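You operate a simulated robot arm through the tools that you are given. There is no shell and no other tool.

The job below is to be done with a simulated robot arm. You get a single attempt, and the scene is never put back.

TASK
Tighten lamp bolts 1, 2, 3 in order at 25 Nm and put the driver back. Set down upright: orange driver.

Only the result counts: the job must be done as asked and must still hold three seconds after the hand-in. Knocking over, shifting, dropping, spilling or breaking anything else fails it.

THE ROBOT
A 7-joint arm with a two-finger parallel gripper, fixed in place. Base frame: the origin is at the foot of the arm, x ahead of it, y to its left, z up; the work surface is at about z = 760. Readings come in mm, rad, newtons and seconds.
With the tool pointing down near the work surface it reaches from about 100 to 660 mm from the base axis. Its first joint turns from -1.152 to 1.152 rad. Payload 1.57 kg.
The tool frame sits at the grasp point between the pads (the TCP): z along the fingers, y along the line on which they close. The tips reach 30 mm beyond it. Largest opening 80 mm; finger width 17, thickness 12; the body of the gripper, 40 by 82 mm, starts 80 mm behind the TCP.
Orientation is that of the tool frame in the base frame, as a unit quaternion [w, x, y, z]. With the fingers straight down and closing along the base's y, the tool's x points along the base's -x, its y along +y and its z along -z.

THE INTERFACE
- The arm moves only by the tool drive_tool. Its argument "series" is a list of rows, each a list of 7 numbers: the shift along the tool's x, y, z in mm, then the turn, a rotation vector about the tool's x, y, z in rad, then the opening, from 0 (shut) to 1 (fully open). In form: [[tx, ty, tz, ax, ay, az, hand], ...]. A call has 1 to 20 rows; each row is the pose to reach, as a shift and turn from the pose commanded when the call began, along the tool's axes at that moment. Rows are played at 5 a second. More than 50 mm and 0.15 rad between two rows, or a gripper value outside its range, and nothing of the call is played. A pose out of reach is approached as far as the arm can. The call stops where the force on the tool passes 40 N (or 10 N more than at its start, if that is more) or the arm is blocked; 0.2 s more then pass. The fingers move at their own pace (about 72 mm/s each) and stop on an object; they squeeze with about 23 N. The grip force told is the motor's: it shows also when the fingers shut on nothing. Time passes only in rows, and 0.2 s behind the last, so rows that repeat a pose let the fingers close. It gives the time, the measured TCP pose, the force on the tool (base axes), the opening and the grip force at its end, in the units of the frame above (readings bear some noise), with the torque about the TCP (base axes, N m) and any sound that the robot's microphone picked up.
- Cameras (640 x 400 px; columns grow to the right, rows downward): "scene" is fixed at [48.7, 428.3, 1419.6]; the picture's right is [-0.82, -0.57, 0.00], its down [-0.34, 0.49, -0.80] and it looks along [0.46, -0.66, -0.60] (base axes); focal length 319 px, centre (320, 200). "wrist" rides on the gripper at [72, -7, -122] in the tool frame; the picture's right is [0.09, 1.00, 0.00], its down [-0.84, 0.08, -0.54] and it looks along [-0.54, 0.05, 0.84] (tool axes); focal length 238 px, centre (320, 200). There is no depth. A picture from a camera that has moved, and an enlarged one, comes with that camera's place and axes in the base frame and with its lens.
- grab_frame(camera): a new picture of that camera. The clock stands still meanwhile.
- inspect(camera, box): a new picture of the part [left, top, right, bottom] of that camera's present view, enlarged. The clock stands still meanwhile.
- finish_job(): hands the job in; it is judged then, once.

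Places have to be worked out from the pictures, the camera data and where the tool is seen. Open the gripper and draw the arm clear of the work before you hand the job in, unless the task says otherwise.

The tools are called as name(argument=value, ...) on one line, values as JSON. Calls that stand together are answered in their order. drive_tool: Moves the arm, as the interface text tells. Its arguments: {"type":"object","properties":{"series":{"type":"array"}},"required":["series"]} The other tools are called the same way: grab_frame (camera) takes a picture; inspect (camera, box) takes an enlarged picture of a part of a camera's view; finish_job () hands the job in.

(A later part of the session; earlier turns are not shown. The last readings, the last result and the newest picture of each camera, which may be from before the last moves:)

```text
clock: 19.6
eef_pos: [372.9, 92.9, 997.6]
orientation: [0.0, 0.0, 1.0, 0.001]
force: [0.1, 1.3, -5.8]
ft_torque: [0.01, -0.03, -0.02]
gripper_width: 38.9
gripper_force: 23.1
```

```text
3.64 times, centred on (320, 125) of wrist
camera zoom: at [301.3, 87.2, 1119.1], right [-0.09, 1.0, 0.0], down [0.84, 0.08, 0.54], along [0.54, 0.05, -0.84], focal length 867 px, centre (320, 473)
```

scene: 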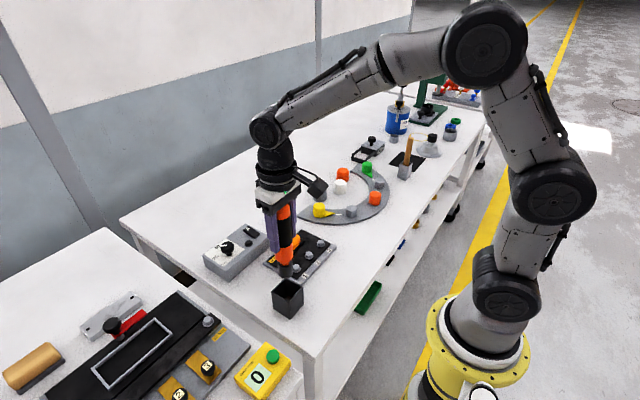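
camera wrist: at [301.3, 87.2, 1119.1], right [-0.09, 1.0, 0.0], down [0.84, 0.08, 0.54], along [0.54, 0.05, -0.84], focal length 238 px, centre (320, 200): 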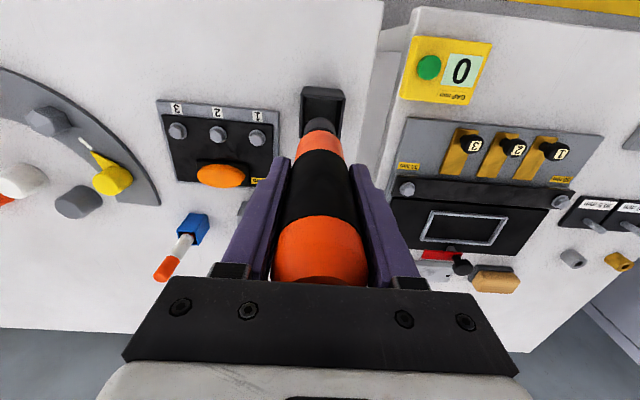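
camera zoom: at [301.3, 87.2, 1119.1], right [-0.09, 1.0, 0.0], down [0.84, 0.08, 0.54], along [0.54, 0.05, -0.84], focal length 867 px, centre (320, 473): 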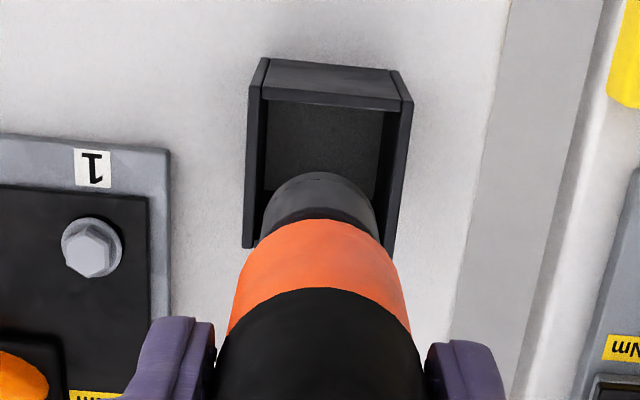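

The socket's bottom is about 122 mm below the TCP and hangs straight. I carry the driver over bolt 1 and stop with the socket about 35 mm above its head.

drive_tool(series=[[-15, -30, 0, 0, 0, 0, 0.3], [-30, -60, 0, 0, 0, 0, 0.3], [-44.7, -89.8, 0, 0, 0, 0, 0.3], [-44.7, -89.8, 25, 0, 0, 0, 0.3], [-44.7, -89.8, 48, 0, 0, 0, 0.3], [-44.7, -89.8, 48, 0, 0, 0, 0.3]])

inspect(camera="scene", box=[265, 195, 345, 285])

inspect(camera="wrist", box=[240, 70, 400, 190])

```text
clock: 21.0
eef_pos: [419.1, 3.1, 948.9]
orientation: [0.0, 0.0, 1.0, -0.001]
force: [-0.2, -0.6, -5.2]
ft_torque: [-0.01, 0.02, -0.03]
gripper_width: 38.9
gripper_force: 23.0
```

```text
4.44 times, centred on (305, 240) of scene
camera zoom: at [48.7, 428.3, 1419.6], right [-0.82, -0.57, 0.0], down [-0.34, 0.49, -0.8], along [0.46, -0.66, -0.6], focal length 1419 px, centre (387, 22)
```

zoom: 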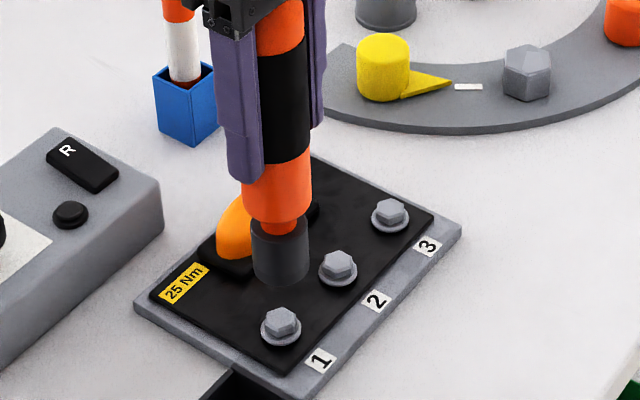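

```text
3.33 times, centred on (320, 130) of wrist
camera zoom: at [346.3, -2.6, 1070.5], right [-0.09, 1.0, 0.0], down [0.84, 0.08, 0.54], along [0.54, 0.05, -0.84], focal length 794 px, centre (320, 433)
```

zoom: 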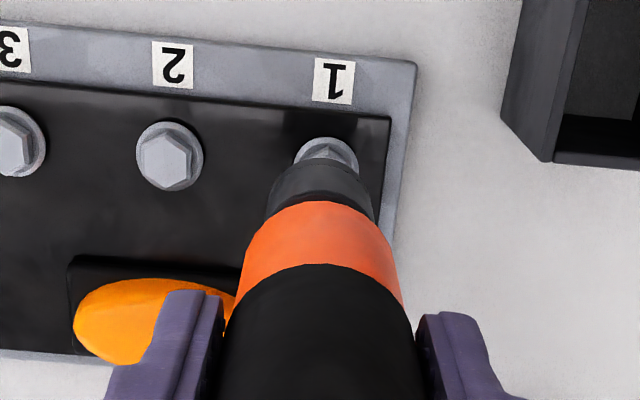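

The wrist view shows bolt 1 about 2–3 mm to +y of the socket's axis. I take higher zooms of both from each camera to fix this offset before lowering.

inspect(camera="scene", box=[292, 234, 352, 274])

inspect(camera="scene", box=[310, 258, 340, 278])

inspect(camera="wrist", box=[295, 100, 355, 150])

```text
10.00 times, centred on (322, 254) of scene
camera zoom: at [48.7, 428.3, 1419.6], right [-0.82, -0.57, 0.0], down [-0.34, 0.49, -0.8], along [0.46, -0.66, -0.6], focal length 3193 px, centre (300, -340)
```

zoom: 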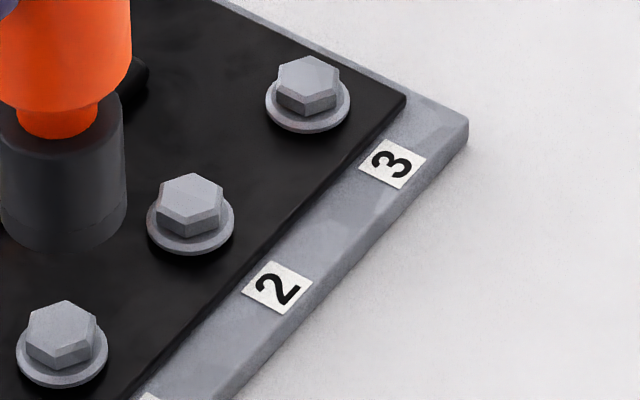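

```text
16.00 times, centred on (325, 268) of scene
camera zoom: at [48.7, 428.3, 1419.6], right [-0.82, -0.57, 0.0], down [-0.34, 0.49, -0.8], along [0.46, -0.66, -0.6], focal length 5108 px, centre (240, -888)
```

zoom: 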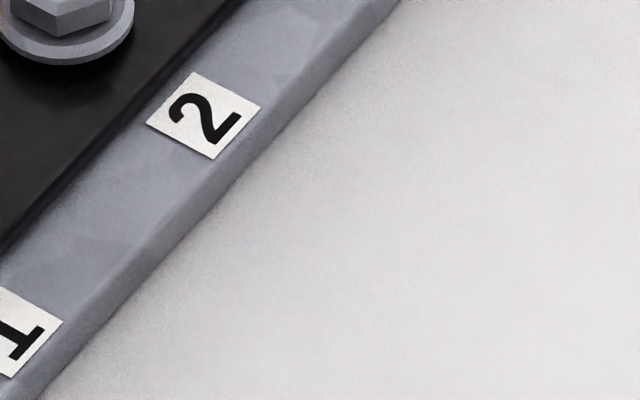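

```text
8.00 times, centred on (325, 125) of wrist
camera zoom: at [346.3, -2.6, 1070.5], right [-0.09, 1.0, 0.0], down [0.84, 0.08, 0.54], along [0.54, 0.05, -0.84], focal length 1907 px, centre (280, 800)
```

zoom: 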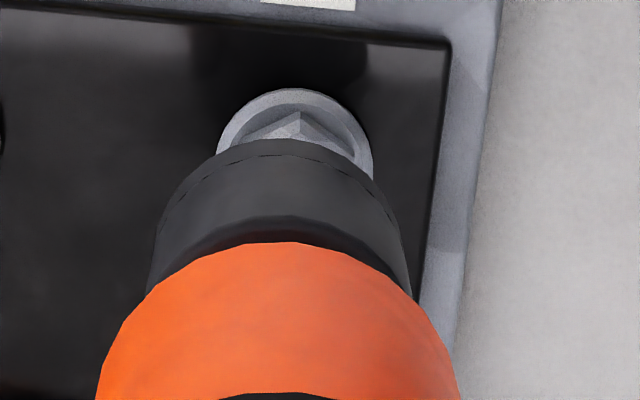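

Both views agree the socket must shift about +1.2 mm in x and +2.1 mm in y, and its tip is about 120 mm below the TCP. I apply that shift and lower to just above the bolt head.

drive_tool(series=[[-1.2, 2.1, 10, 0, 0, 0, 0.3], [-1.2, 2.1, 22, 0, 0, 0, 0.3], [-1.2, 2.1, 34, 0, 0, 0, 0.3], [-1.2, 2.1, 34, 0, 0, 0, 0.3]])

inspect(camera="scene", box=[275, 234, 325, 274])

inspect(camera="wrist", box=[280, 90, 370, 160])

```text
clock: 22.0
eef_pos: [418.8, 5.8, 915.4]
orientation: [0.0, 0.0, 1.0, 0.0]
force: [1.0, 0.1, -5.7]
ft_torque: [0.03, 0.05, 0.0]
gripper_width: 38.8
gripper_force: 22.6
```

```text
10.00 times, centred on (300, 254) of scene
camera zoom: at [48.7, 428.3, 1419.6], right [-0.82, -0.57, 0.0], down [-0.34, 0.49, -0.8], along [0.46, -0.66, -0.6], focal length 3193 px, centre (520, -340)
```

zoom: 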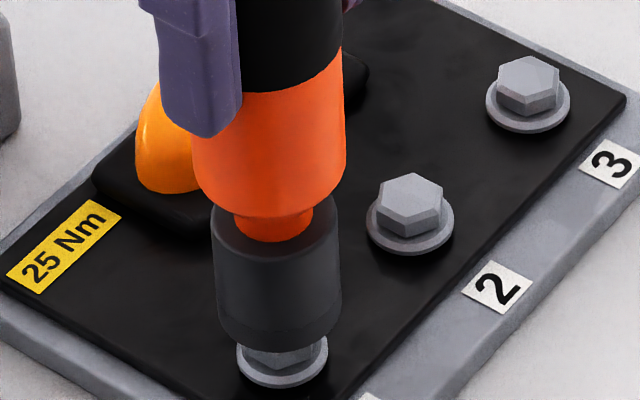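

```text
5.71 times, centred on (325, 125) of wrist
camera zoom: at [347.1, 0.2, 1036.5], right [-0.09, 1.0, 0.0], down [0.84, 0.08, 0.54], along [0.54, 0.05, -0.84], focal length 1362 px, centre (291, 629)
```

zoom: 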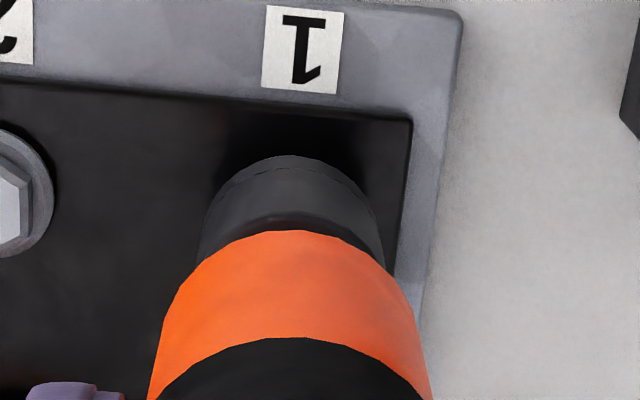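

The scene view shows the socket about 1 mm off the bolt along the picture's right, which I read as 1.3 mm too far in +x. I correct that and lower slowly onto the head, about 8 mm, to feel for contact.

drive_tool(series=[[1.3, 0.2, 0, 0, 0, 0, 0.3], [1.3, 0.2, 1.5, 0, 0, 0, 0.3], [1.3, 0.2, 3, 0, 0, 0, 0.3], [1.3, 0.2, 4.5, 0, 0, 0, 0.3], [1.3, 0.2, 6, 0, 0, 0, 0.3], [1.3, 0.2, 7, 0, 0, 0, 0.3], [1.3, 0.2, 8, 0, 0, 0, 0.3]])

inspect(camera="scene", box=[275, 234, 325, 274])

```text
clock: 23.6
eef_pos: [418.0, 6.0, 906.4]
orientation: [0.0, 0.001, 1.0, 0.0]
force: [0.8, 1.0, -4.8]
ft_torque: [-0.02, 0.02, 0.0]
gripper_width: 38.8
gripper_force: 23.8
```

```text
10.00 times, centred on (300, 254) of scene
camera zoom: at [48.7, 428.3, 1419.6], right [-0.82, -0.57, 0.0], down [-0.34, 0.49, -0.8], along [0.46, -0.66, -0.6], focal length 3193 px, centre (520, -340)
```

zoom: 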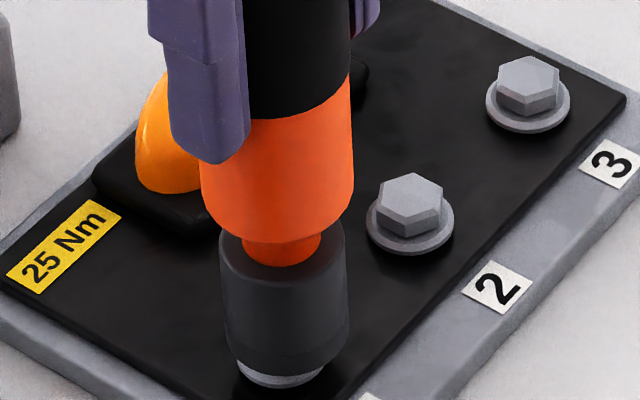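

No contact force yet, and the socket is now centred over the bolt with its rim at about the head's top. I keep lowering gently until something touches.

drive_tool(series=[[0, 0, 1, 0, 0, 0, 0.3], [0, 0, 2, 0, 0, 0, 0.3], [0, 0, 3, 0, 0, 0, 0.3], [0, 0, 4, 0, 0, 0, 0.3], [0, 0, 5, 0, 0, 0, 0.3], [0, 0, 6, 0, 0, 0, 0.3]])

inspect(camera="scene", box=[275, 234, 325, 274])

```text
clock: 25.0
eef_pos: [418.7, 5.9, 900.4]
orientation: [0.0, 0.0, 1.0, 0.0]
force: [-0.3, 0.0, -5.9]
ft_torque: [0.03, 0.01, 0.02]
gripper_width: 39.1
gripper_force: 23.1
```

```text
10.00 times, centred on (300, 254) of scene
camera zoom: at [48.7, 428.3, 1419.6], right [-0.82, -0.57, 0.0], down [-0.34, 0.49, -0.8], along [0.46, -0.66, -0.6], focal length 3193 px, centre (520, -340)
```

zoom: 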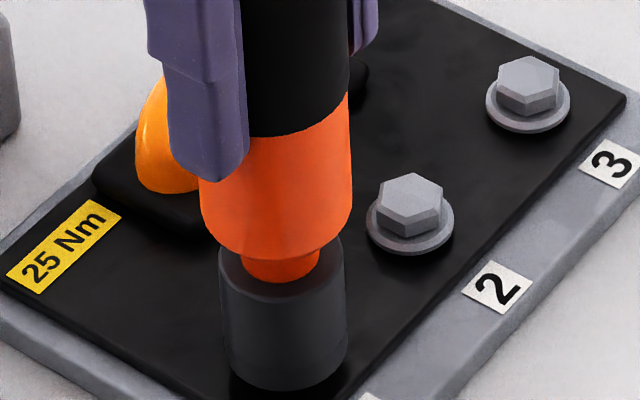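

The socket has swallowed the head without contact. I go on lowering in 1 mm steps.

drive_tool(series=[[0, 0, 1, 0, 0, 0, 0.3], [0, 0, 2, 0, 0, 0, 0.3], [0, 0, 3, 0, 0, 0, 0.3], [0, 0, 4, 0, 0, 0, 0.3], [0, 0, 4, 0, 0, 0, 0.3]])

inspect(camera="scene", box=[275, 234, 325, 274])

```text
clock: 26.2
eef_pos: [419.1, 5.9, 899.6]
orientation: [0.003, 0.0, 1.0, 0.001]
force: [-1.3, 2.2, 16.1]
ft_torque: [0.12, 0.27, -0.14]
gripper_width: 39.0
gripper_force: 22.4
```

```text
10.00 times, centred on (300, 254) of scene
camera zoom: at [48.4, 428.4, 1419.6], right [-0.82, -0.57, 0.0], down [-0.34, 0.49, -0.8], along [0.46, -0.66, -0.6], focal length 3193 px, centre (520, -340)
```

zoom: 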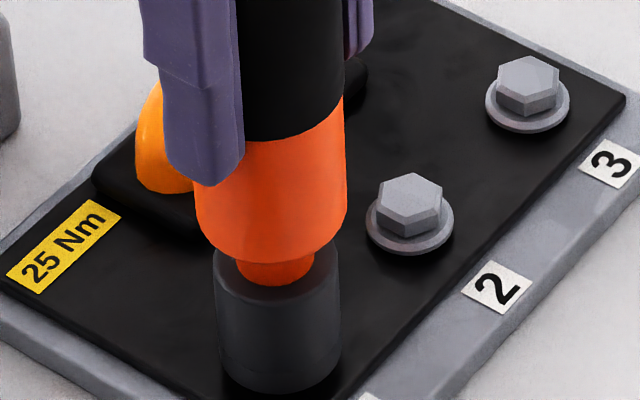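

Contact: the force rose to +16 N, about 22 N of push, with the socket seated on bolt 1. I hold here for a second or so to see whether the driver runs by itself or clicks.

drive_tool(series=[[0, 0, 0, 0, 0, 0, 0.3], [0, 0, 0, 0, 0, 0, 0.3], [0, 0, 0, 0, 0, 0, 0.3], [0, 0, 0, 0, 0, 0, 0.3], [0, 0, 0, 0, 0, 0, 0.3]])

inspect(camera="scene", box=[240, 200, 340, 290])

```text
clock: 27.4
eef_pos: [417.8, 5.9, 896.9]
orientation: [0.001, 0.0, 1.0, 0.001]
force: [0.9, -2.2, 16.6]
ft_torque: [-0.13, -0.17, -0.18]
gripper_width: 39.1
gripper_force: 23.3
```

```text
4.44 times, centred on (290, 245) of scene
camera zoom: at [48.5, 428.2, 1419.6], right [-0.82, -0.57, 0.0], down [-0.34, 0.49, -0.8], along [0.46, -0.66, -0.6], focal length 1419 px, centre (453, 0)
```

zoom: 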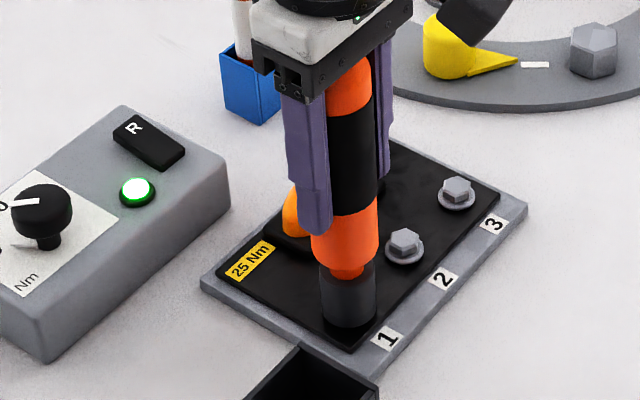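

The controller's lamp has lit green and the hand sank about 2 mm, so the driver ran by itself and seems to have reached its torque. I hold a little longer to see whether anything still changes.

drive_tool(series=[[0, 0, 0, 0, 0, 0, 0.3], [0, 0, 0, 0, 0, 0, 0.3], [0, 0, 0, 0, 0, 0, 0.3]])

inspect(camera="scene", box=[195, 210, 325, 290])

```text
clock: 28.2
eef_pos: [417.6, 7.2, 897.4]
orientation: [0.0, -0.001, 1.0, 0.0]
force: [3.2, -1.9, 10.7]
ft_torque: [-0.19, -0.48, 0.0]
gripper_width: 39.0
gripper_force: 23.1
```

```text
4.92 times, centred on (260, 250) of scene
camera zoom: at [48.6, 428.3, 1419.6], right [-0.82, -0.57, 0.0], down [-0.34, 0.49, -0.8], along [0.46, -0.66, -0.6], focal length 1572 px, centre (615, -46)
```

zoom: 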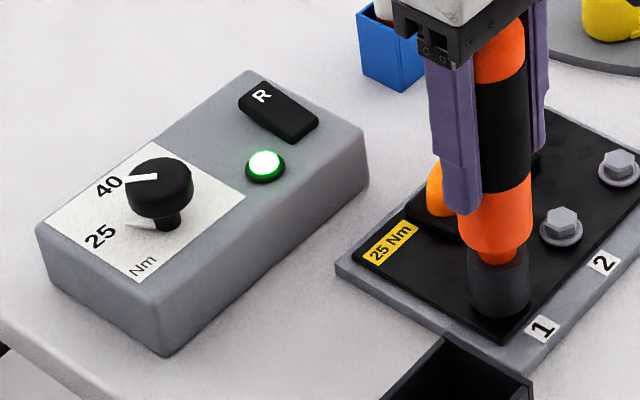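

The running torque has gone to zero while the lamp stays green, so the driver has stopped at its set torque. I lift off bolt 1 straight up and check the bolt and the lamp.

drive_tool(series=[[0, 0, -3, 0, 0, 0, 0.3], [0, 0, -8, 0, 0, 0, 0.3], [0, 0, -18, 0, 0, 0, 0.3], [0, 0, -32, 0, 0, 0, 0.3], [0, 0, -52, 0, 0, 0, 0.3], [0, 0, -52, 0, 0, 0, 0.3]])

inspect(camera="scene", box=[292, 234, 352, 274])

inspect(camera="scene", box=[195, 190, 345, 290])

grab_frame(camera="wrist")

```text
clock: 29.6
eef_pos: [417.8, 5.7, 949.3]
orientation: [-0.002, 0.0, 1.0, 0.0]
force: [0.4, -0.1, -5.2]
ft_torque: [-0.05, -0.03, 0.0]
gripper_width: 38.8
gripper_force: 22.5
```

```text
10.00 times, centred on (322, 254) of scene
camera zoom: at [48.7, 428.3, 1419.6], right [-0.82, -0.57, 0.0], down [-0.34, 0.49, -0.8], along [0.46, -0.66, -0.6], focal length 3193 px, centre (300, -340)
```

zoom: 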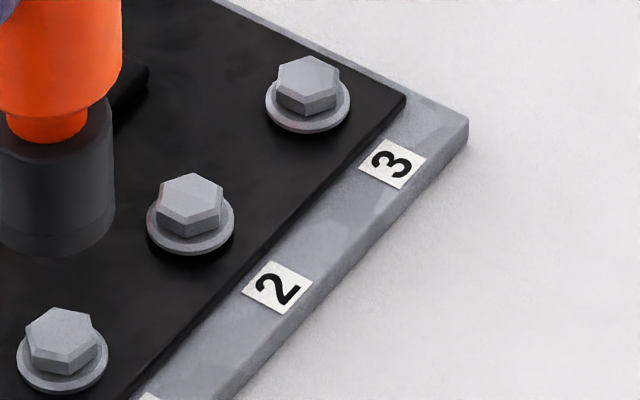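

```text
4.00 times, centred on (270, 240) of scene
camera zoom: at [48.7, 428.3, 1419.6], right [-0.82, -0.57, 0.0], down [-0.34, 0.49, -0.8], along [0.46, -0.66, -0.6], focal length 1277 px, centre (520, 40)
```

zoom: 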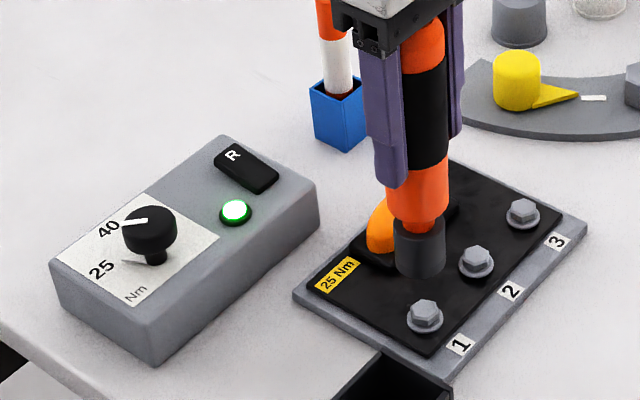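

```text
taken
camera wrist: at [345.8, -0.5, 1070.2], right [-0.09, 1.0, 0.0], down [0.84, 0.08, 0.54], along [0.54, 0.05, -0.84], focal length 238 px, centre (320, 200)
```

wrist: 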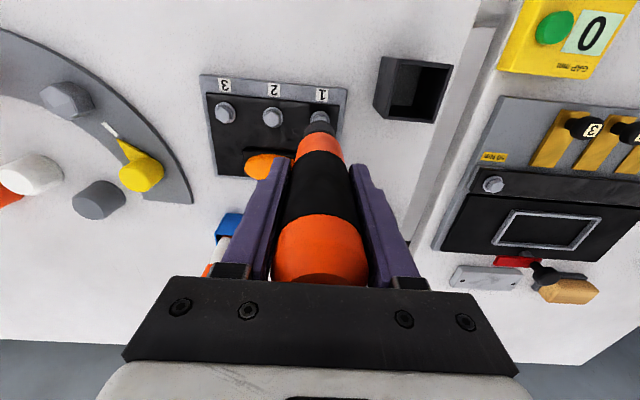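

Bolt 1's head now sits about 2 mm lower and is turned, and the lamp is green: it is tightened. I move one bolt pitch (-55.2 mm in y) to bolt 2 and lower to just above its head.

drive_tool(series=[[0.1, -20, 0, 0, 0, 0, 0.3], [0.2, -40, 0, 0, 0, 0, 0.3], [0.3, -55.2, 0, 0, 0, 0, 0.3], [0.3, -55.2, 15, 0, 0, 0, 0.3], [0.3, -55.2, 32, 0, 0, 0, 0.3], [0.3, -55.2, 32, 0, 0, 0, 0.3]])

inspect(camera="scene", box=[285, 220, 335, 260])

inspect(camera="wrist", box=[280, 90, 370, 160])

inspect(camera="scene", box=[195, 190, 345, 290])

```text
clock: 31.0
eef_pos: [416.8, -48.8, 916.0]
orientation: [0.0, 0.0, 1.0, -0.001]
force: [0.2, -0.3, -5.4]
ft_torque: [-0.02, 0.03, 0.01]
gripper_width: 39.1
gripper_force: 23.6
```

```text
10.00 times, centred on (310, 240) of scene
camera zoom: at [48.7, 428.3, 1419.6], right [-0.82, -0.57, 0.0], down [-0.34, 0.49, -0.8], along [0.46, -0.66, -0.6], focal length 3193 px, centre (420, -200)
```

zoom: 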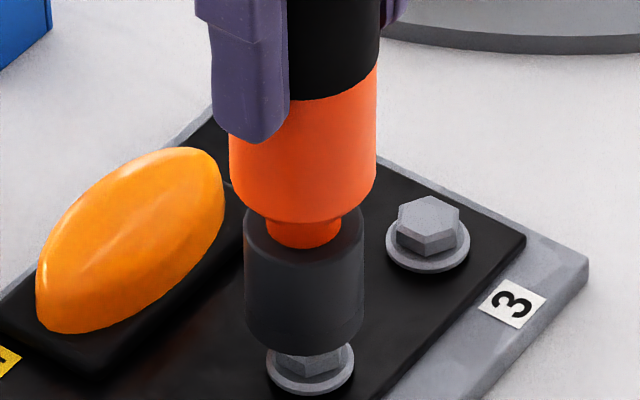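

```text
5.71 times, centred on (325, 125) of wrist
camera zoom: at [345.4, -54.9, 1038.0], right [-0.09, 1.0, 0.0], down [0.84, 0.08, 0.54], along [0.54, 0.05, -0.84], focal length 1362 px, centre (291, 629)
```

zoom: 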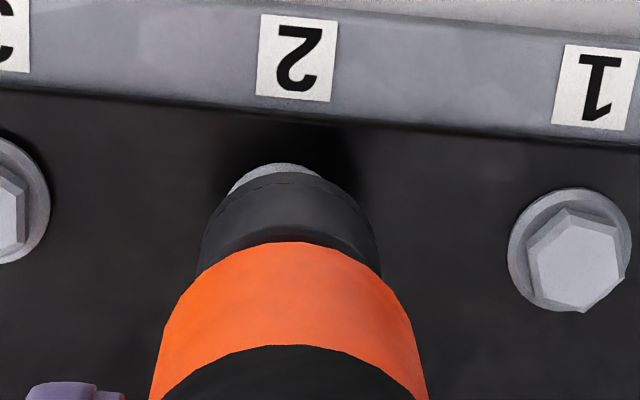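

```text
4.00 times, centred on (270, 240) of scene
camera zoom: at [48.7, 428.3, 1419.6], right [-0.82, -0.57, 0.0], down [-0.34, 0.49, -0.8], along [0.46, -0.66, -0.6], focal length 1277 px, centre (520, 40)
```

zoom: 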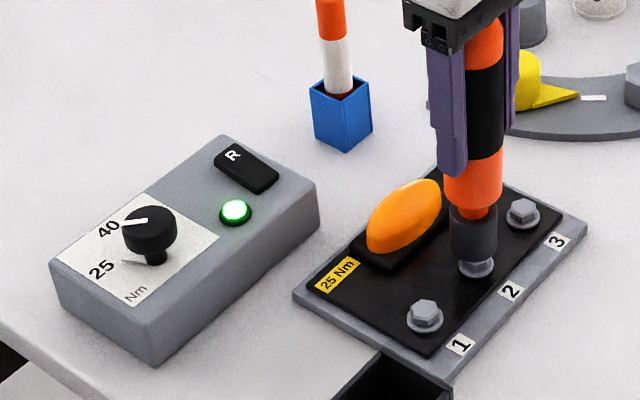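

The lamp is still green. Here the wrist view shows bolt 2 about 2–2.7 mm to -y of the socket, and the scene view agrees, so I shift -2.3 mm in y and look again before lowering.

drive_tool(series=[[0, -1.2, 0, 0, 0, 0, 0.3], [0, -2.3, 0, 0, 0, 0, 0.3], [0, -2.3, 0, 0, 0, 0, 0.3]])

inspect(camera="scene", box=[285, 220, 335, 260])

inspect(camera="wrist", box=[280, 90, 370, 160])

```text
clock: 31.8
eef_pos: [417.5, -51.0, 917.2]
orientation: [0.0, 0.0, 1.0, 0.0]
force: [0.4, -1.1, -4.6]
ft_torque: [0.02, 0.01, -0.01]
gripper_width: 38.8
gripper_force: 22.5
```

```text
10.00 times, centred on (310, 240) of scene
camera zoom: at [48.7, 428.3, 1419.6], right [-0.82, -0.57, 0.0], down [-0.34, 0.49, -0.8], along [0.46, -0.66, -0.6], focal length 3193 px, centre (420, -200)
```

zoom: 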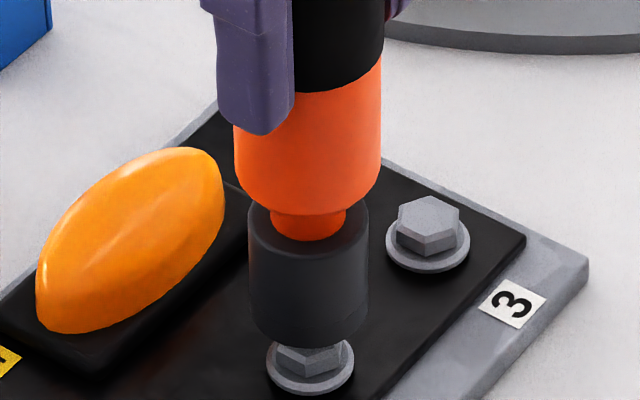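

```text
5.71 times, centred on (325, 125) of wrist
camera zoom: at [345.7, -57.4, 1038.5], right [-0.09, 1.0, 0.0], down [0.84, 0.08, 0.54], along [0.54, 0.05, -0.84], focal length 1362 px, centre (291, 629)
```

zoom: 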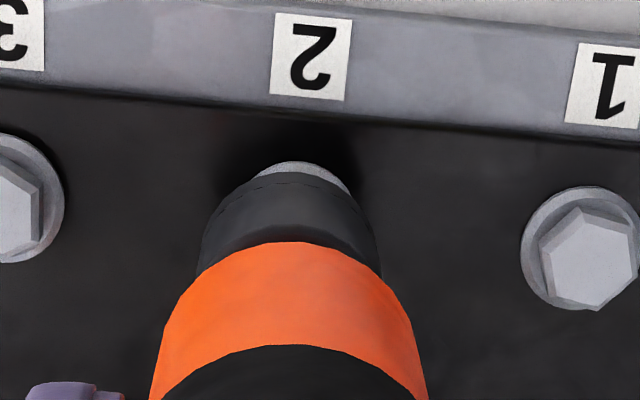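

Both views now show the socket centred on bolt 2 to within half a millimetre. I lower onto it and press to the same depth as before.

drive_tool(series=[[0, 0, 3, 0, 0, 0, 0.3], [0, 0, 6, 0, 0, 0, 0.3], [0, 0, 9, 0, 0, 0, 0.3], [0, 0, 12, 0, 0, 0, 0.3], [0, 0, 15, 0, 0, 0, 0.3], [0, 0, 17, 0, 0, 0, 0.3], [0, 0, 18, 0, 0, 0, 0.3], [0, 0, 19, 0, 0, 0, 0.3], [0, 0, 20, 0, 0, 0, 0.3]])

inspect(camera="scene", box=[195, 190, 345, 290])

```text
clock: 33.8
eef_pos: [419.3, -51.4, 898.9]
orientation: [0.003, 0.0, 1.0, 0.0]
force: [-2.3, 10.8, 19.2]
ft_torque: [1.21, 0.35, -0.12]
gripper_width: 39.1
gripper_force: 23.0
```

```text
4.00 times, centred on (270, 240) of scene
camera zoom: at [48.4, 428.5, 1419.5], right [-0.82, -0.57, 0.0], down [-0.34, 0.49, -0.8], along [0.46, -0.66, -0.6], focal length 1277 px, centre (520, 40)
```

zoom: 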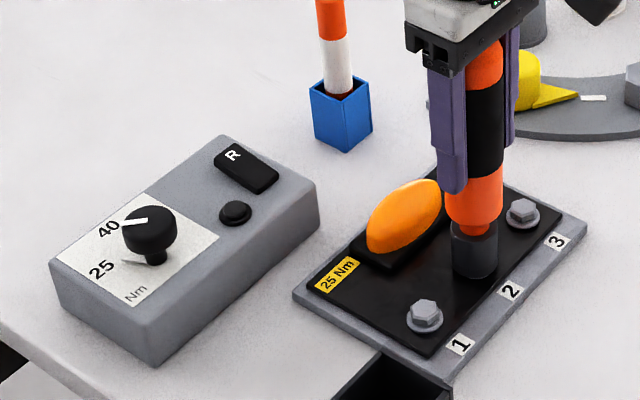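

Contact at about 25 N of push, and the lamp has gone dark, so the driver is running on bolt 2. I hold the push until the lamp comes on again.

drive_tool(series=[[0, 0, 0, 0, 0, 0, 0.3], [0, 0, 0, 0, 0, 0, 0.3], [0, 0, 0, 0, 0, 0, 0.3], [0, 0, 0, 0, 0, 0, 0.3], [0, 0, 0, 0, 0, 0, 0.3]])

inspect(camera="scene", box=[195, 190, 345, 290])

```text
clock: 35.0
eef_pos: [417.8, -52.7, 898.4]
orientation: [0.002, 0.001, 1.0, 0.0]
force: [1.6, 1.1, 21.3]
ft_torque: [0.19, -0.27, -0.18]
gripper_width: 38.8
gripper_force: 23.0
```

```text
4.00 times, centred on (270, 240) of scene
camera zoom: at [48.4, 428.4, 1419.6], right [-0.82, -0.57, 0.0], down [-0.34, 0.49, -0.8], along [0.46, -0.66, -0.6], focal length 1277 px, centre (520, 40)
```

zoom: 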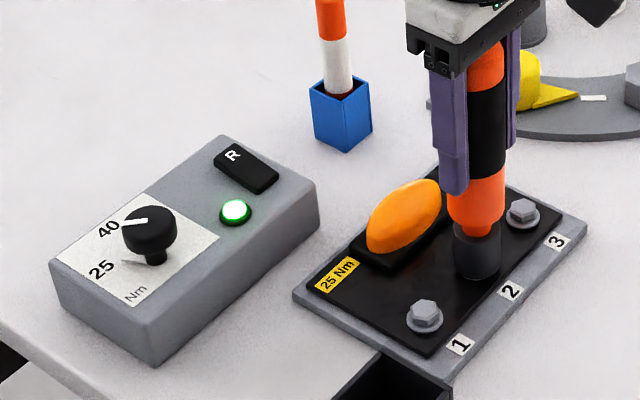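

The lamp is green again for bolt 2. I hold for another half second, as with bolt 1, then lift off.

drive_tool(series=[[0, 0, 0, 0, 0, 0, 0.3], [0, 0, 0, 0, 0, 0, 0.3], [0, 0, 0, 0, 0, 0, 0.3], [0, 0, -3, 0, 0, 0, 0.3], [0, 0, -8, 0, 0, 0, 0.3], [0, 0, -18, 0, 0, 0, 0.3], [0, 0, -32, 0, 0, 0, 0.3], [0, 0, -52, 0, 0, 0, 0.3], [0, 0, -52, 0, 0, 0, 0.3]])

inspect(camera="scene", box=[292, 234, 352, 274])

inspect(camera="scene", box=[195, 190, 345, 290])

```text
clock: 37.0
eef_pos: [416.4, -51.8, 949.1]
orientation: [-0.001, 0.0, 1.0, 0.0]
force: [-0.1, -0.8, -5.2]
ft_torque: [0.01, 0.01, 0.0]
gripper_width: 38.6
gripper_force: 23.2
```

```text
10.00 times, centred on (322, 254) of scene
camera zoom: at [48.7, 428.3, 1419.6], right [-0.82, -0.57, 0.0], down [-0.34, 0.49, -0.8], along [0.46, -0.66, -0.6], focal length 3193 px, centre (300, -340)
```

zoom: 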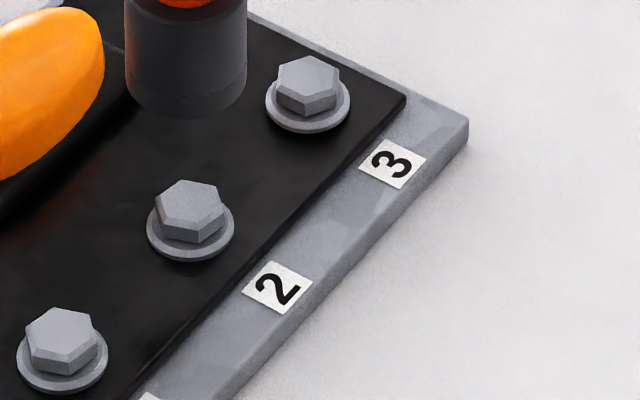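

```text
4.00 times, centred on (270, 240) of scene
camera zoom: at [48.7, 428.3, 1419.6], right [-0.82, -0.57, 0.0], down [-0.34, 0.49, -0.8], along [0.46, -0.66, -0.6], focal length 1277 px, centre (520, 40)
```

zoom: 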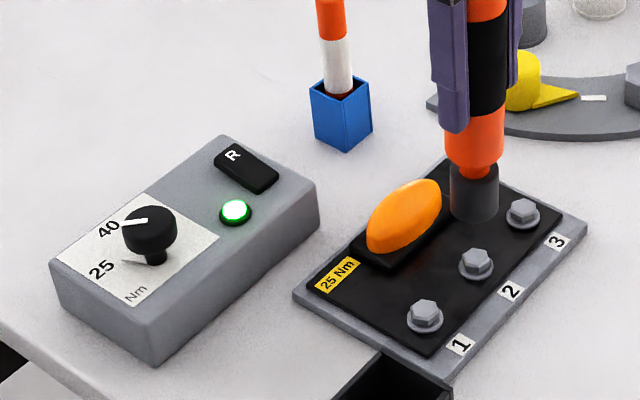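

Bolt 2 is also seated lower and turned, with the lamp green. I move on by one pitch (-55 mm in y) to bolt 3 and stop just above it.

drive_tool(series=[[0, -20, 0, 0, 0, 0, 0.3], [0, -40, 0, 0, 0, 0, 0.3], [0, -55, 0, 0, 0, 0, 0.3], [0, -55, 15, 0, 0, 0, 0.3], [0, -55, 32, 0, 0, 0, 0.3], [0, -55, 32, 0, 0, 0, 0.3]])

inspect(camera="scene", box=[297, 206, 347, 246])

inspect(camera="wrist", box=[280, 90, 370, 160])

```text
clock: 38.4
eef_pos: [417.8, -105.6, 918.7]
orientation: [0.0, 0.0, 1.0, 0.0]
force: [-0.5, -0.3, -5.9]
ft_torque: [0.03, 0.02, 0.0]
gripper_width: 39.0
gripper_force: 23.4
```

```text
10.00 times, centred on (322, 226) of scene
camera zoom: at [48.7, 428.3, 1419.6], right [-0.82, -0.57, 0.0], down [-0.34, 0.49, -0.8], along [0.46, -0.66, -0.6], focal length 3193 px, centre (300, -60)
```

zoom: 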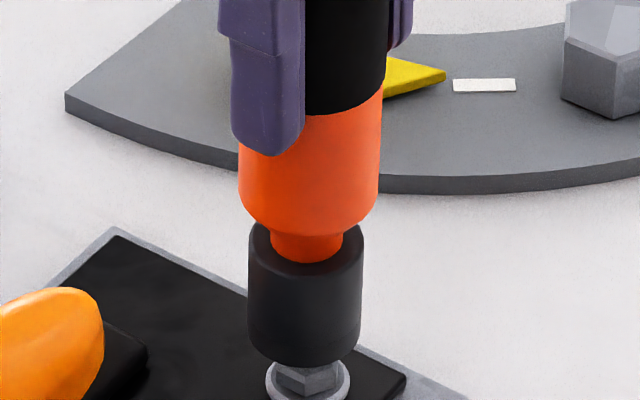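

```text
5.71 times, centred on (325, 125) of wrist
camera zoom: at [345.2, -112.2, 1038.7], right [-0.09, 1.0, 0.0], down [0.84, 0.08, 0.54], along [0.54, 0.05, -0.84], focal length 1362 px, centre (291, 629)
```

zoom: 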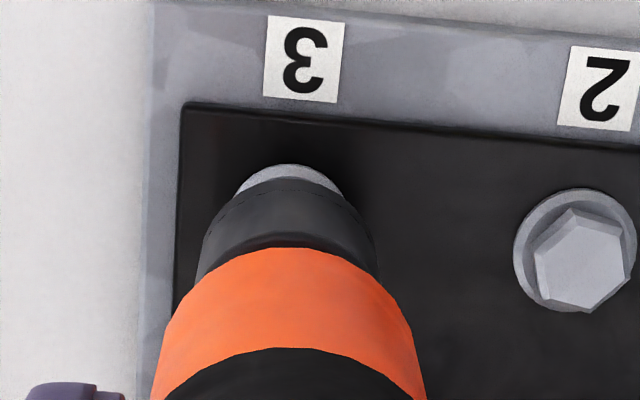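

The socket is within about 1 mm of bolt 3's axis; I shift -0.8 mm in y and lower onto it to the same pressing depth.

drive_tool(series=[[0.2, -0.8, 1, 0, 0, 0, 0.3], [0.2, -0.8, 4, 0, 0, 0, 0.3], [0.2, -0.8, 8, 0, 0, 0, 0.3], [0.2, -0.8, 12, 0, 0, 0, 0.3], [0.2, -0.8, 15, 0, 0, 0, 0.3], [0.2, -0.8, 17, 0, 0, 0, 0.3], [0.2, -0.8, 18, 0, 0, 0, 0.3], [0.2, -0.8, 19, 0, 0, 0, 0.3], [0.2, -0.8, 20, 0, 0, 0, 0.3], [0.2, -0.8, 20, 0, 0, 0, 0.3], [0.2, -0.8, 20, 0, 0, 0, 0.3], [0.2, -0.8, 20, 0, 0, 0, 0.3], [0.2, -0.8, 20, 0, 0, 0, 0.3]])

inspect(camera="scene", box=[195, 190, 345, 290])

```text
clock: 41.2
eef_pos: [417.9, -107.8, 899.2]
orientation: [0.001, 0.0, 1.0, -0.001]
force: [-2.5, 7.3, 22.5]
ft_torque: [0.85, 0.03, -0.14]
gripper_width: 38.6
gripper_force: 22.6
```

```text
4.00 times, centred on (270, 240) of scene
camera zoom: at [48.3, 428.5, 1419.5], right [-0.82, -0.57, 0.0], down [-0.34, 0.49, -0.8], along [0.46, -0.66, -0.6], focal length 1277 px, centre (520, 40)
```

zoom: 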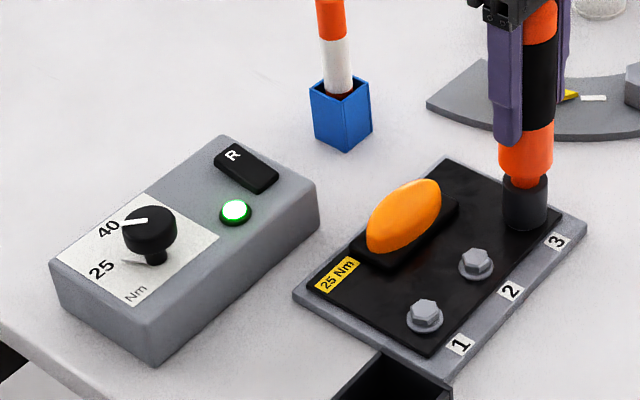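

The lamp is green with the push held on bolt 3. I hold for nearly a second more to be sure it was reached, then lift off.

drive_tool(series=[[0, 0, 0, 0, 0, 0, 0.3], [0, 0, 0, 0, 0, 0, 0.3], [0, 0, 0, 0, 0, 0, 0.3], [0, 0, 0, 0, 0, 0, 0.3]])

inspect(camera="scene", box=[195, 190, 345, 290])

```text
clock: 42.2
eef_pos: [417.3, -106.9, 897.0]
orientation: [0.001, 0.0, 1.0, 0.0]
force: [-0.2, 6.6, 18.5]
ft_torque: [0.66, -0.07, -0.15]
gripper_width: 38.6
gripper_force: 22.4
```

```text
4.00 times, centred on (270, 240) of scene
camera zoom: at [48.4, 428.5, 1419.5], right [-0.82, -0.57, 0.0], down [-0.34, 0.49, -0.8], along [0.46, -0.66, -0.6], focal length 1277 px, centre (520, 40)
```

zoom: 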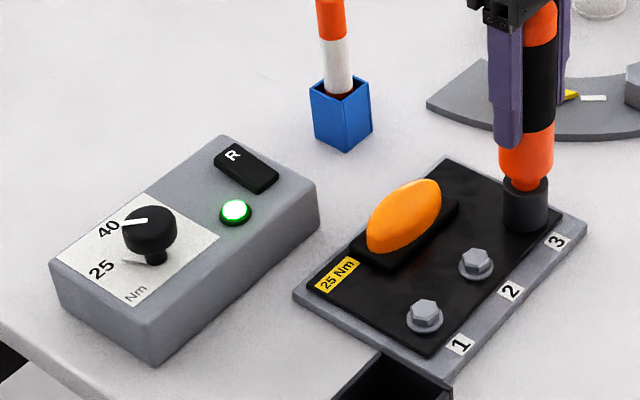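

The lamp stays green and the hand settled about 2 mm, as on the others. I lift off bolt 3 and compare all three heads.

drive_tool(series=[[0, 0, -3, 0, 0, 0, 0.3], [0, 0, -8, 0, 0, 0, 0.3], [0, 0, -18, 0, 0, 0, 0.3], [0, 0, -32, 0, 0, 0, 0.3], [0, 0, -60, 0, 0, 0, 0.3], [0, 0, -100, 0, 0, 0, 0.3], [0, 0, -100, 0, 0, 0, 0.3]])

inspect(camera="scene", box=[292, 234, 352, 274])

inspect(camera="scene", box=[195, 150, 395, 290])

```text
clock: 43.8
eef_pos: [418.8, -106.2, 997.5]
orientation: [-0.001, 0.0, 1.0, 0.0]
force: [-1.0, -0.1, -4.4]
ft_torque: [0.02, 0.04, -0.01]
gripper_width: 38.8
gripper_force: 22.9
```

```text
10.00 times, centred on (322, 254) of scene
camera zoom: at [48.7, 428.3, 1419.6], right [-0.82, -0.57, 0.0], down [-0.34, 0.49, -0.8], along [0.46, -0.66, -0.6], focal length 3193 px, centre (300, -340)
```

zoom: 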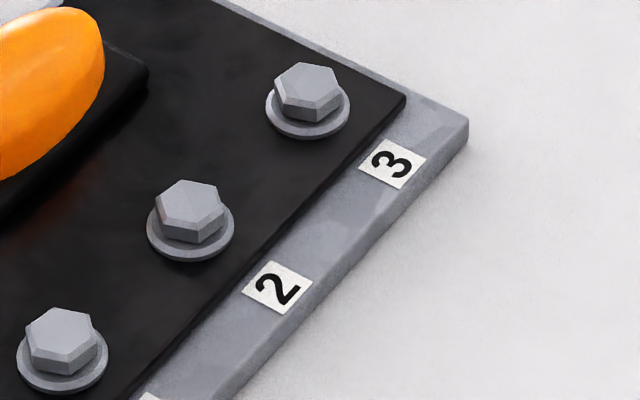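

```text
2.86 times, centred on (295, 220) of scene
camera zoom: at [48.7, 428.3, 1419.6], right [-0.82, -0.57, 0.0], down [-0.34, 0.49, -0.8], along [0.46, -0.66, -0.6], focal length 912 px, centre (391, 143)
```

zoom: 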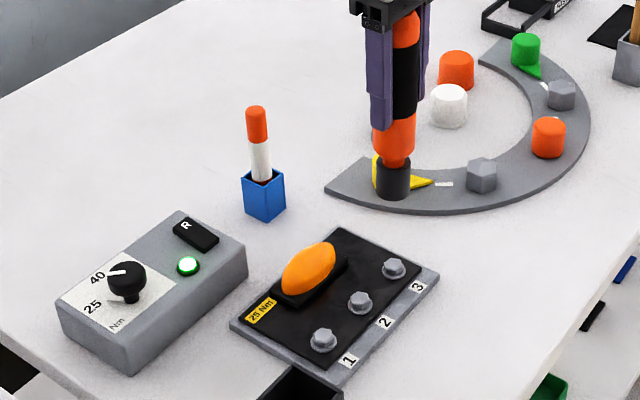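

All three heads now sit lower and are turned, and the lamp was green each time. I carry the driver back at z≈998 to the place over its holder where I lifted it, and check the alignment there.

drive_tool(series=[[7, 33, 0, 0, 0, 0, 0.3], [14.5, 67, 0, 0, 0, 0, 0.3], [22, 100, 0, 0, 0, 0, 0.3], [29.5, 134, 0, 0, 0, 0, 0.3], [37, 168, 0, 0, 0, 0, 0.3], [44.1, 200.8, 0, 0, 0, 0, 0.3], [44.1, 200.8, 0, 0, 0, 0, 0.3], [44.1, 200.8, 0, 0, 0, 0, 0.3]])

inspect(camera="scene", box=[265, 215, 309, 305])

inspect(camera="wrist", box=[270, 70, 370, 180])

inspect(camera="scene", box=[255, 240, 335, 330])

```text
clock: 45.6
eef_pos: [372.4, 95.1, 997.6]
orientation: [0.0, 0.0, 1.0, 0.0]
force: [-1.1, 0.3, -5.6]
ft_torque: [0.0, 0.0, -0.03]
gripper_width: 38.6
gripper_force: 23.1
```

```text
4.44 times, centred on (287, 260) of scene
camera zoom: at [48.7, 428.3, 1419.6], right [-0.82, -0.57, 0.0], down [-0.34, 0.49, -0.8], along [0.46, -0.66, -0.6], focal length 1419 px, centre (467, -67)
```

zoom: 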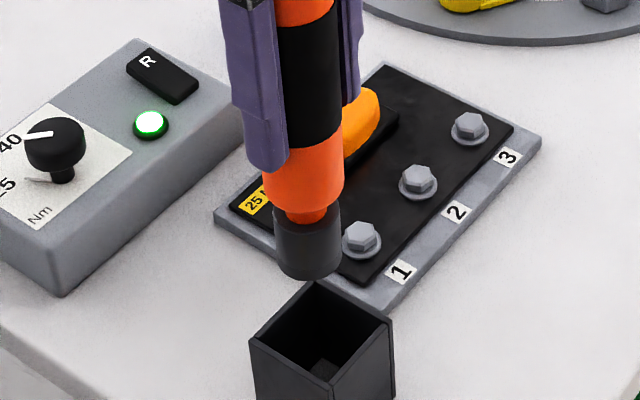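

```text
3.64 times, centred on (320, 125) of wrist
camera zoom: at [301.3, 87.4, 1118.0], right [-0.09, 1.0, 0.0], down [0.84, 0.08, 0.54], along [0.54, 0.05, -0.84], focal length 867 px, centre (320, 473)
```

zoom: 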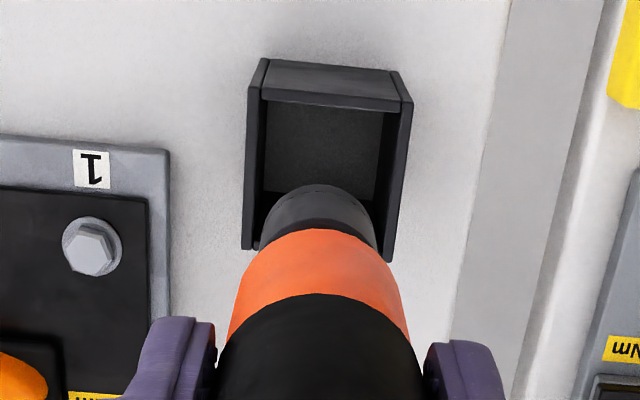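

```text
4.44 times, centred on (295, 285) of scene
camera zoom: at [48.7, 428.3, 1419.6], right [-0.82, -0.57, 0.0], down [-0.34, 0.49, -0.8], along [0.46, -0.66, -0.6], focal length 1419 px, centre (431, -178)
```

zoom: 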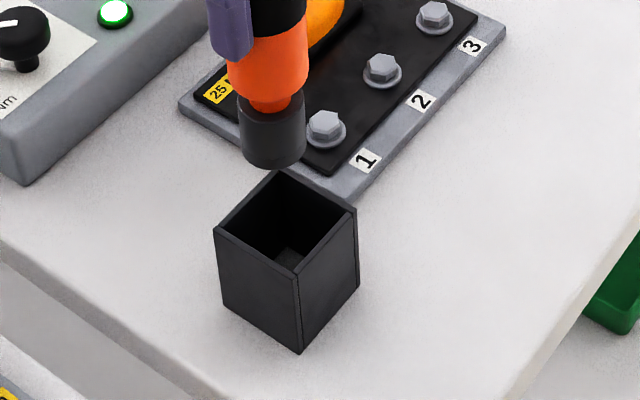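

The lift-off left the driver slightly tipped in the hand: its socket sits about 2 mm further in +x and 3–4 mm higher than when I picked it up. I zoom in on the holder's rim and the socket to plan the insertion.

inspect(camera="scene", box=[268, 265, 318, 325])

inspect(camera="wrist", box=[295, 80, 350, 150])

inspect(camera="scene", box=[262, 180, 312, 285])

```text
6.67 times, centred on (293, 295) of scene
camera zoom: at [48.7, 428.3, 1419.6], right [-0.82, -0.57, 0.0], down [-0.34, 0.49, -0.8], along [0.46, -0.66, -0.6], focal length 2128 px, centre (500, -433)
```

zoom: 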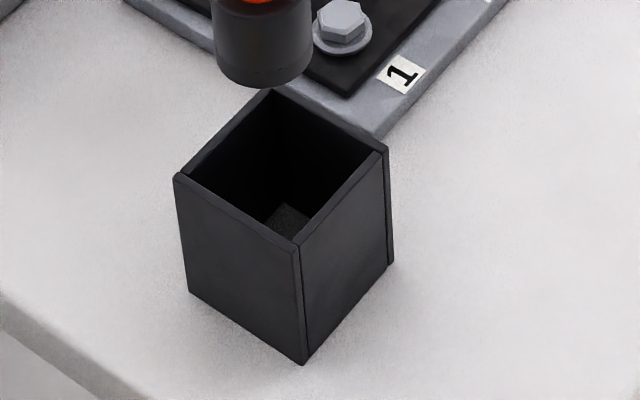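

```text
5.71 times, centred on (322, 115) of wrist
camera zoom: at [301.3, 87.4, 1118.0], right [-0.09, 1.0, 0.0], down [0.84, 0.08, 0.54], along [0.54, 0.05, -0.84], focal length 1362 px, centre (306, 686)
```

zoom: 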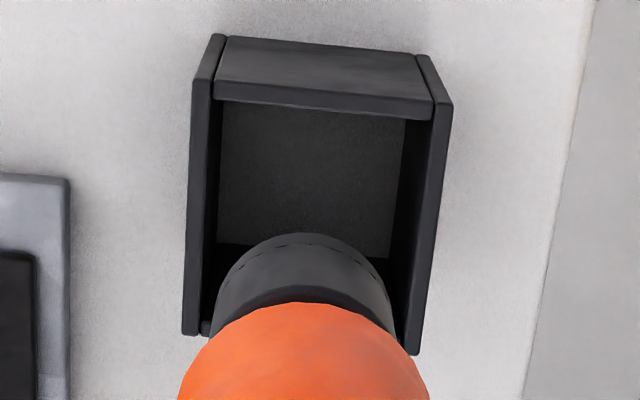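

```text
3.81 times, centred on (287, 232) of scene
camera zoom: at [48.7, 428.3, 1419.6], right [-0.82, -0.57, 0.0], down [-0.34, 0.49, -0.8], along [0.46, -0.66, -0.6], focal length 1216 px, centre (446, 76)
```

zoom: 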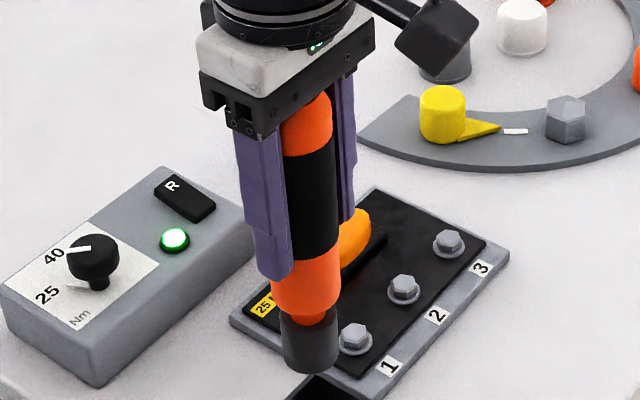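

From both views the holder's cavity spans about x 351–394 and y 72–117, centred at (373, 94.4), with its rim at z≈825. I tip the hand back 0.02 rad to bring the driver upright and its socket to x≈373, and lower to just above the rim for a last check.

drive_tool(series=[[0, 0, 15, 0, 0.01, 0, 0.3], [0, 0, 32, 0, 0.02, 0, 0.3], [0, 0, 47, 0, 0.02, 0, 0.3], [0, 0, 47, 0, 0.02, 0, 0.3]])

inspect(camera="scene", box=[262, 235, 322, 325])

inspect(camera="wrist", box=[280, 80, 360, 180])

```text
clock: 46.6
eef_pos: [373.1, 93.6, 949.8]
orientation: [-0.01, 0.0, 1.0, -0.001]
force: [0.0, -0.1, -5.2]
ft_torque: [0.01, 0.0, -0.03]
gripper_width: 38.4
gripper_force: 22.5
```

```text
4.44 times, centred on (292, 280) of scene
camera zoom: at [48.7, 428.3, 1419.6], right [-0.82, -0.57, 0.0], down [-0.34, 0.49, -0.8], along [0.46, -0.66, -0.6], focal length 1419 px, centre (444, -156)
```

zoom: 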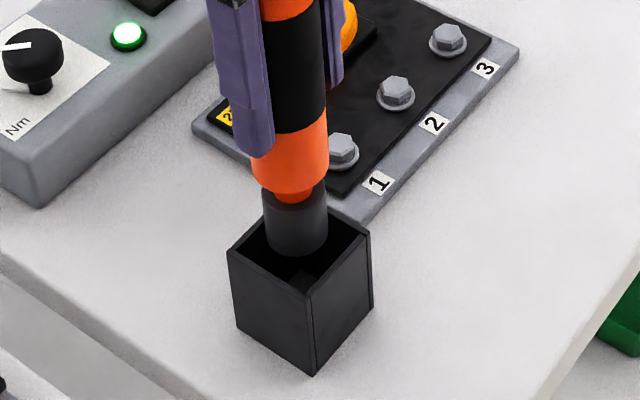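

```text
4.00 times, centred on (320, 130) of wrist
camera zoom: at [303.4, 87.8, 1072.3], right [-0.09, 1.0, 0.0], down [0.85, 0.08, 0.52], along [0.52, 0.05, -0.85], focal length 953 px, centre (320, 480)
```

zoom: 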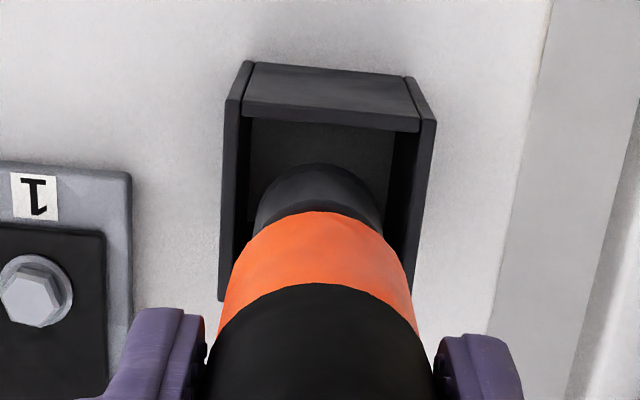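

The socket is over the middle of the cavity in both views. I lower it in, keeping the path vertical, to about 5 mm above where it should touch the floor.

drive_tool(series=[[-0.2, 0, 10, 0, 0, 0, 0.3], [-0.4, 0.3, 20, 0, 0, 0, 0.3], [-0.6, 0.3, 30, 0, 0, 0, 0.3], [-0.8, 0.3, 40, 0, 0, 0, 0.3], [-1.0, 0.3, 50, 0, 0, 0, 0.3], [-1.2, 0.3, 60, 0, 0, 0, 0.3], [-1.4, 0.3, 68, 0, 0, 0, 0.3], [-1.4, 0.3, 68, 0, 0, 0, 0.3]])

inspect(camera="scene", box=[262, 235, 322, 325])

inspect(camera="wrist", box=[280, 80, 360, 180])

```text
clock: 48.4
eef_pos: [374.0, 93.7, 882.3]
orientation: [-0.01, 0.0, 1.0, 0.0]
force: [-1.0, 0.5, -5.3]
ft_torque: [0.0, 0.02, -0.03]
gripper_width: 38.6
gripper_force: 23.2
```

```text
4.44 times, centred on (292, 280) of scene
camera zoom: at [48.7, 428.3, 1419.6], right [-0.82, -0.57, 0.0], down [-0.34, 0.49, -0.8], along [0.46, -0.66, -0.6], focal length 1419 px, centre (444, -156)
```

zoom: 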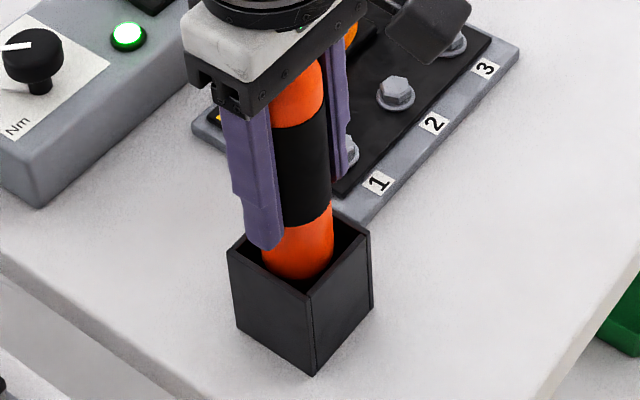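

```text
4.00 times, centred on (320, 130) of wrist
camera zoom: at [304.2, 87.7, 1004.9], right [-0.09, 1.0, 0.0], down [0.85, 0.08, 0.52], along [0.52, 0.05, -0.85], focal length 953 px, centre (320, 480)
```

zoom: 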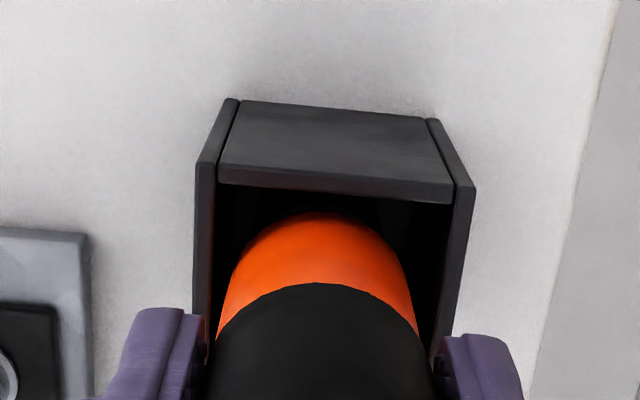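

The driver slid in freely with no side force. I lower in 1 mm steps to find the floor.

drive_tool(series=[[0, 0, 1, 0, 0, 0, 0.3], [0, 0, 2, 0, 0, 0, 0.3], [0, 0, 3, 0, 0, 0, 0.3], [-0.1, 0, 4, 0, 0, 0, 0.3], [-0.1, 0, 5, 0, 0, 0, 0.3], [-0.1, 0, 6, 0, 0, 0, 0.3]])

```text
clock: 49.8
eef_pos: [373.3, 94.3, 878.2]
orientation: [-0.007, -0.001, 1.0, -0.001]
force: [-8.6, -5.6, 25.3]
ft_torque: [-0.74, 0.61, -0.08]
gripper_width: 38.9
gripper_force: 23.1
```

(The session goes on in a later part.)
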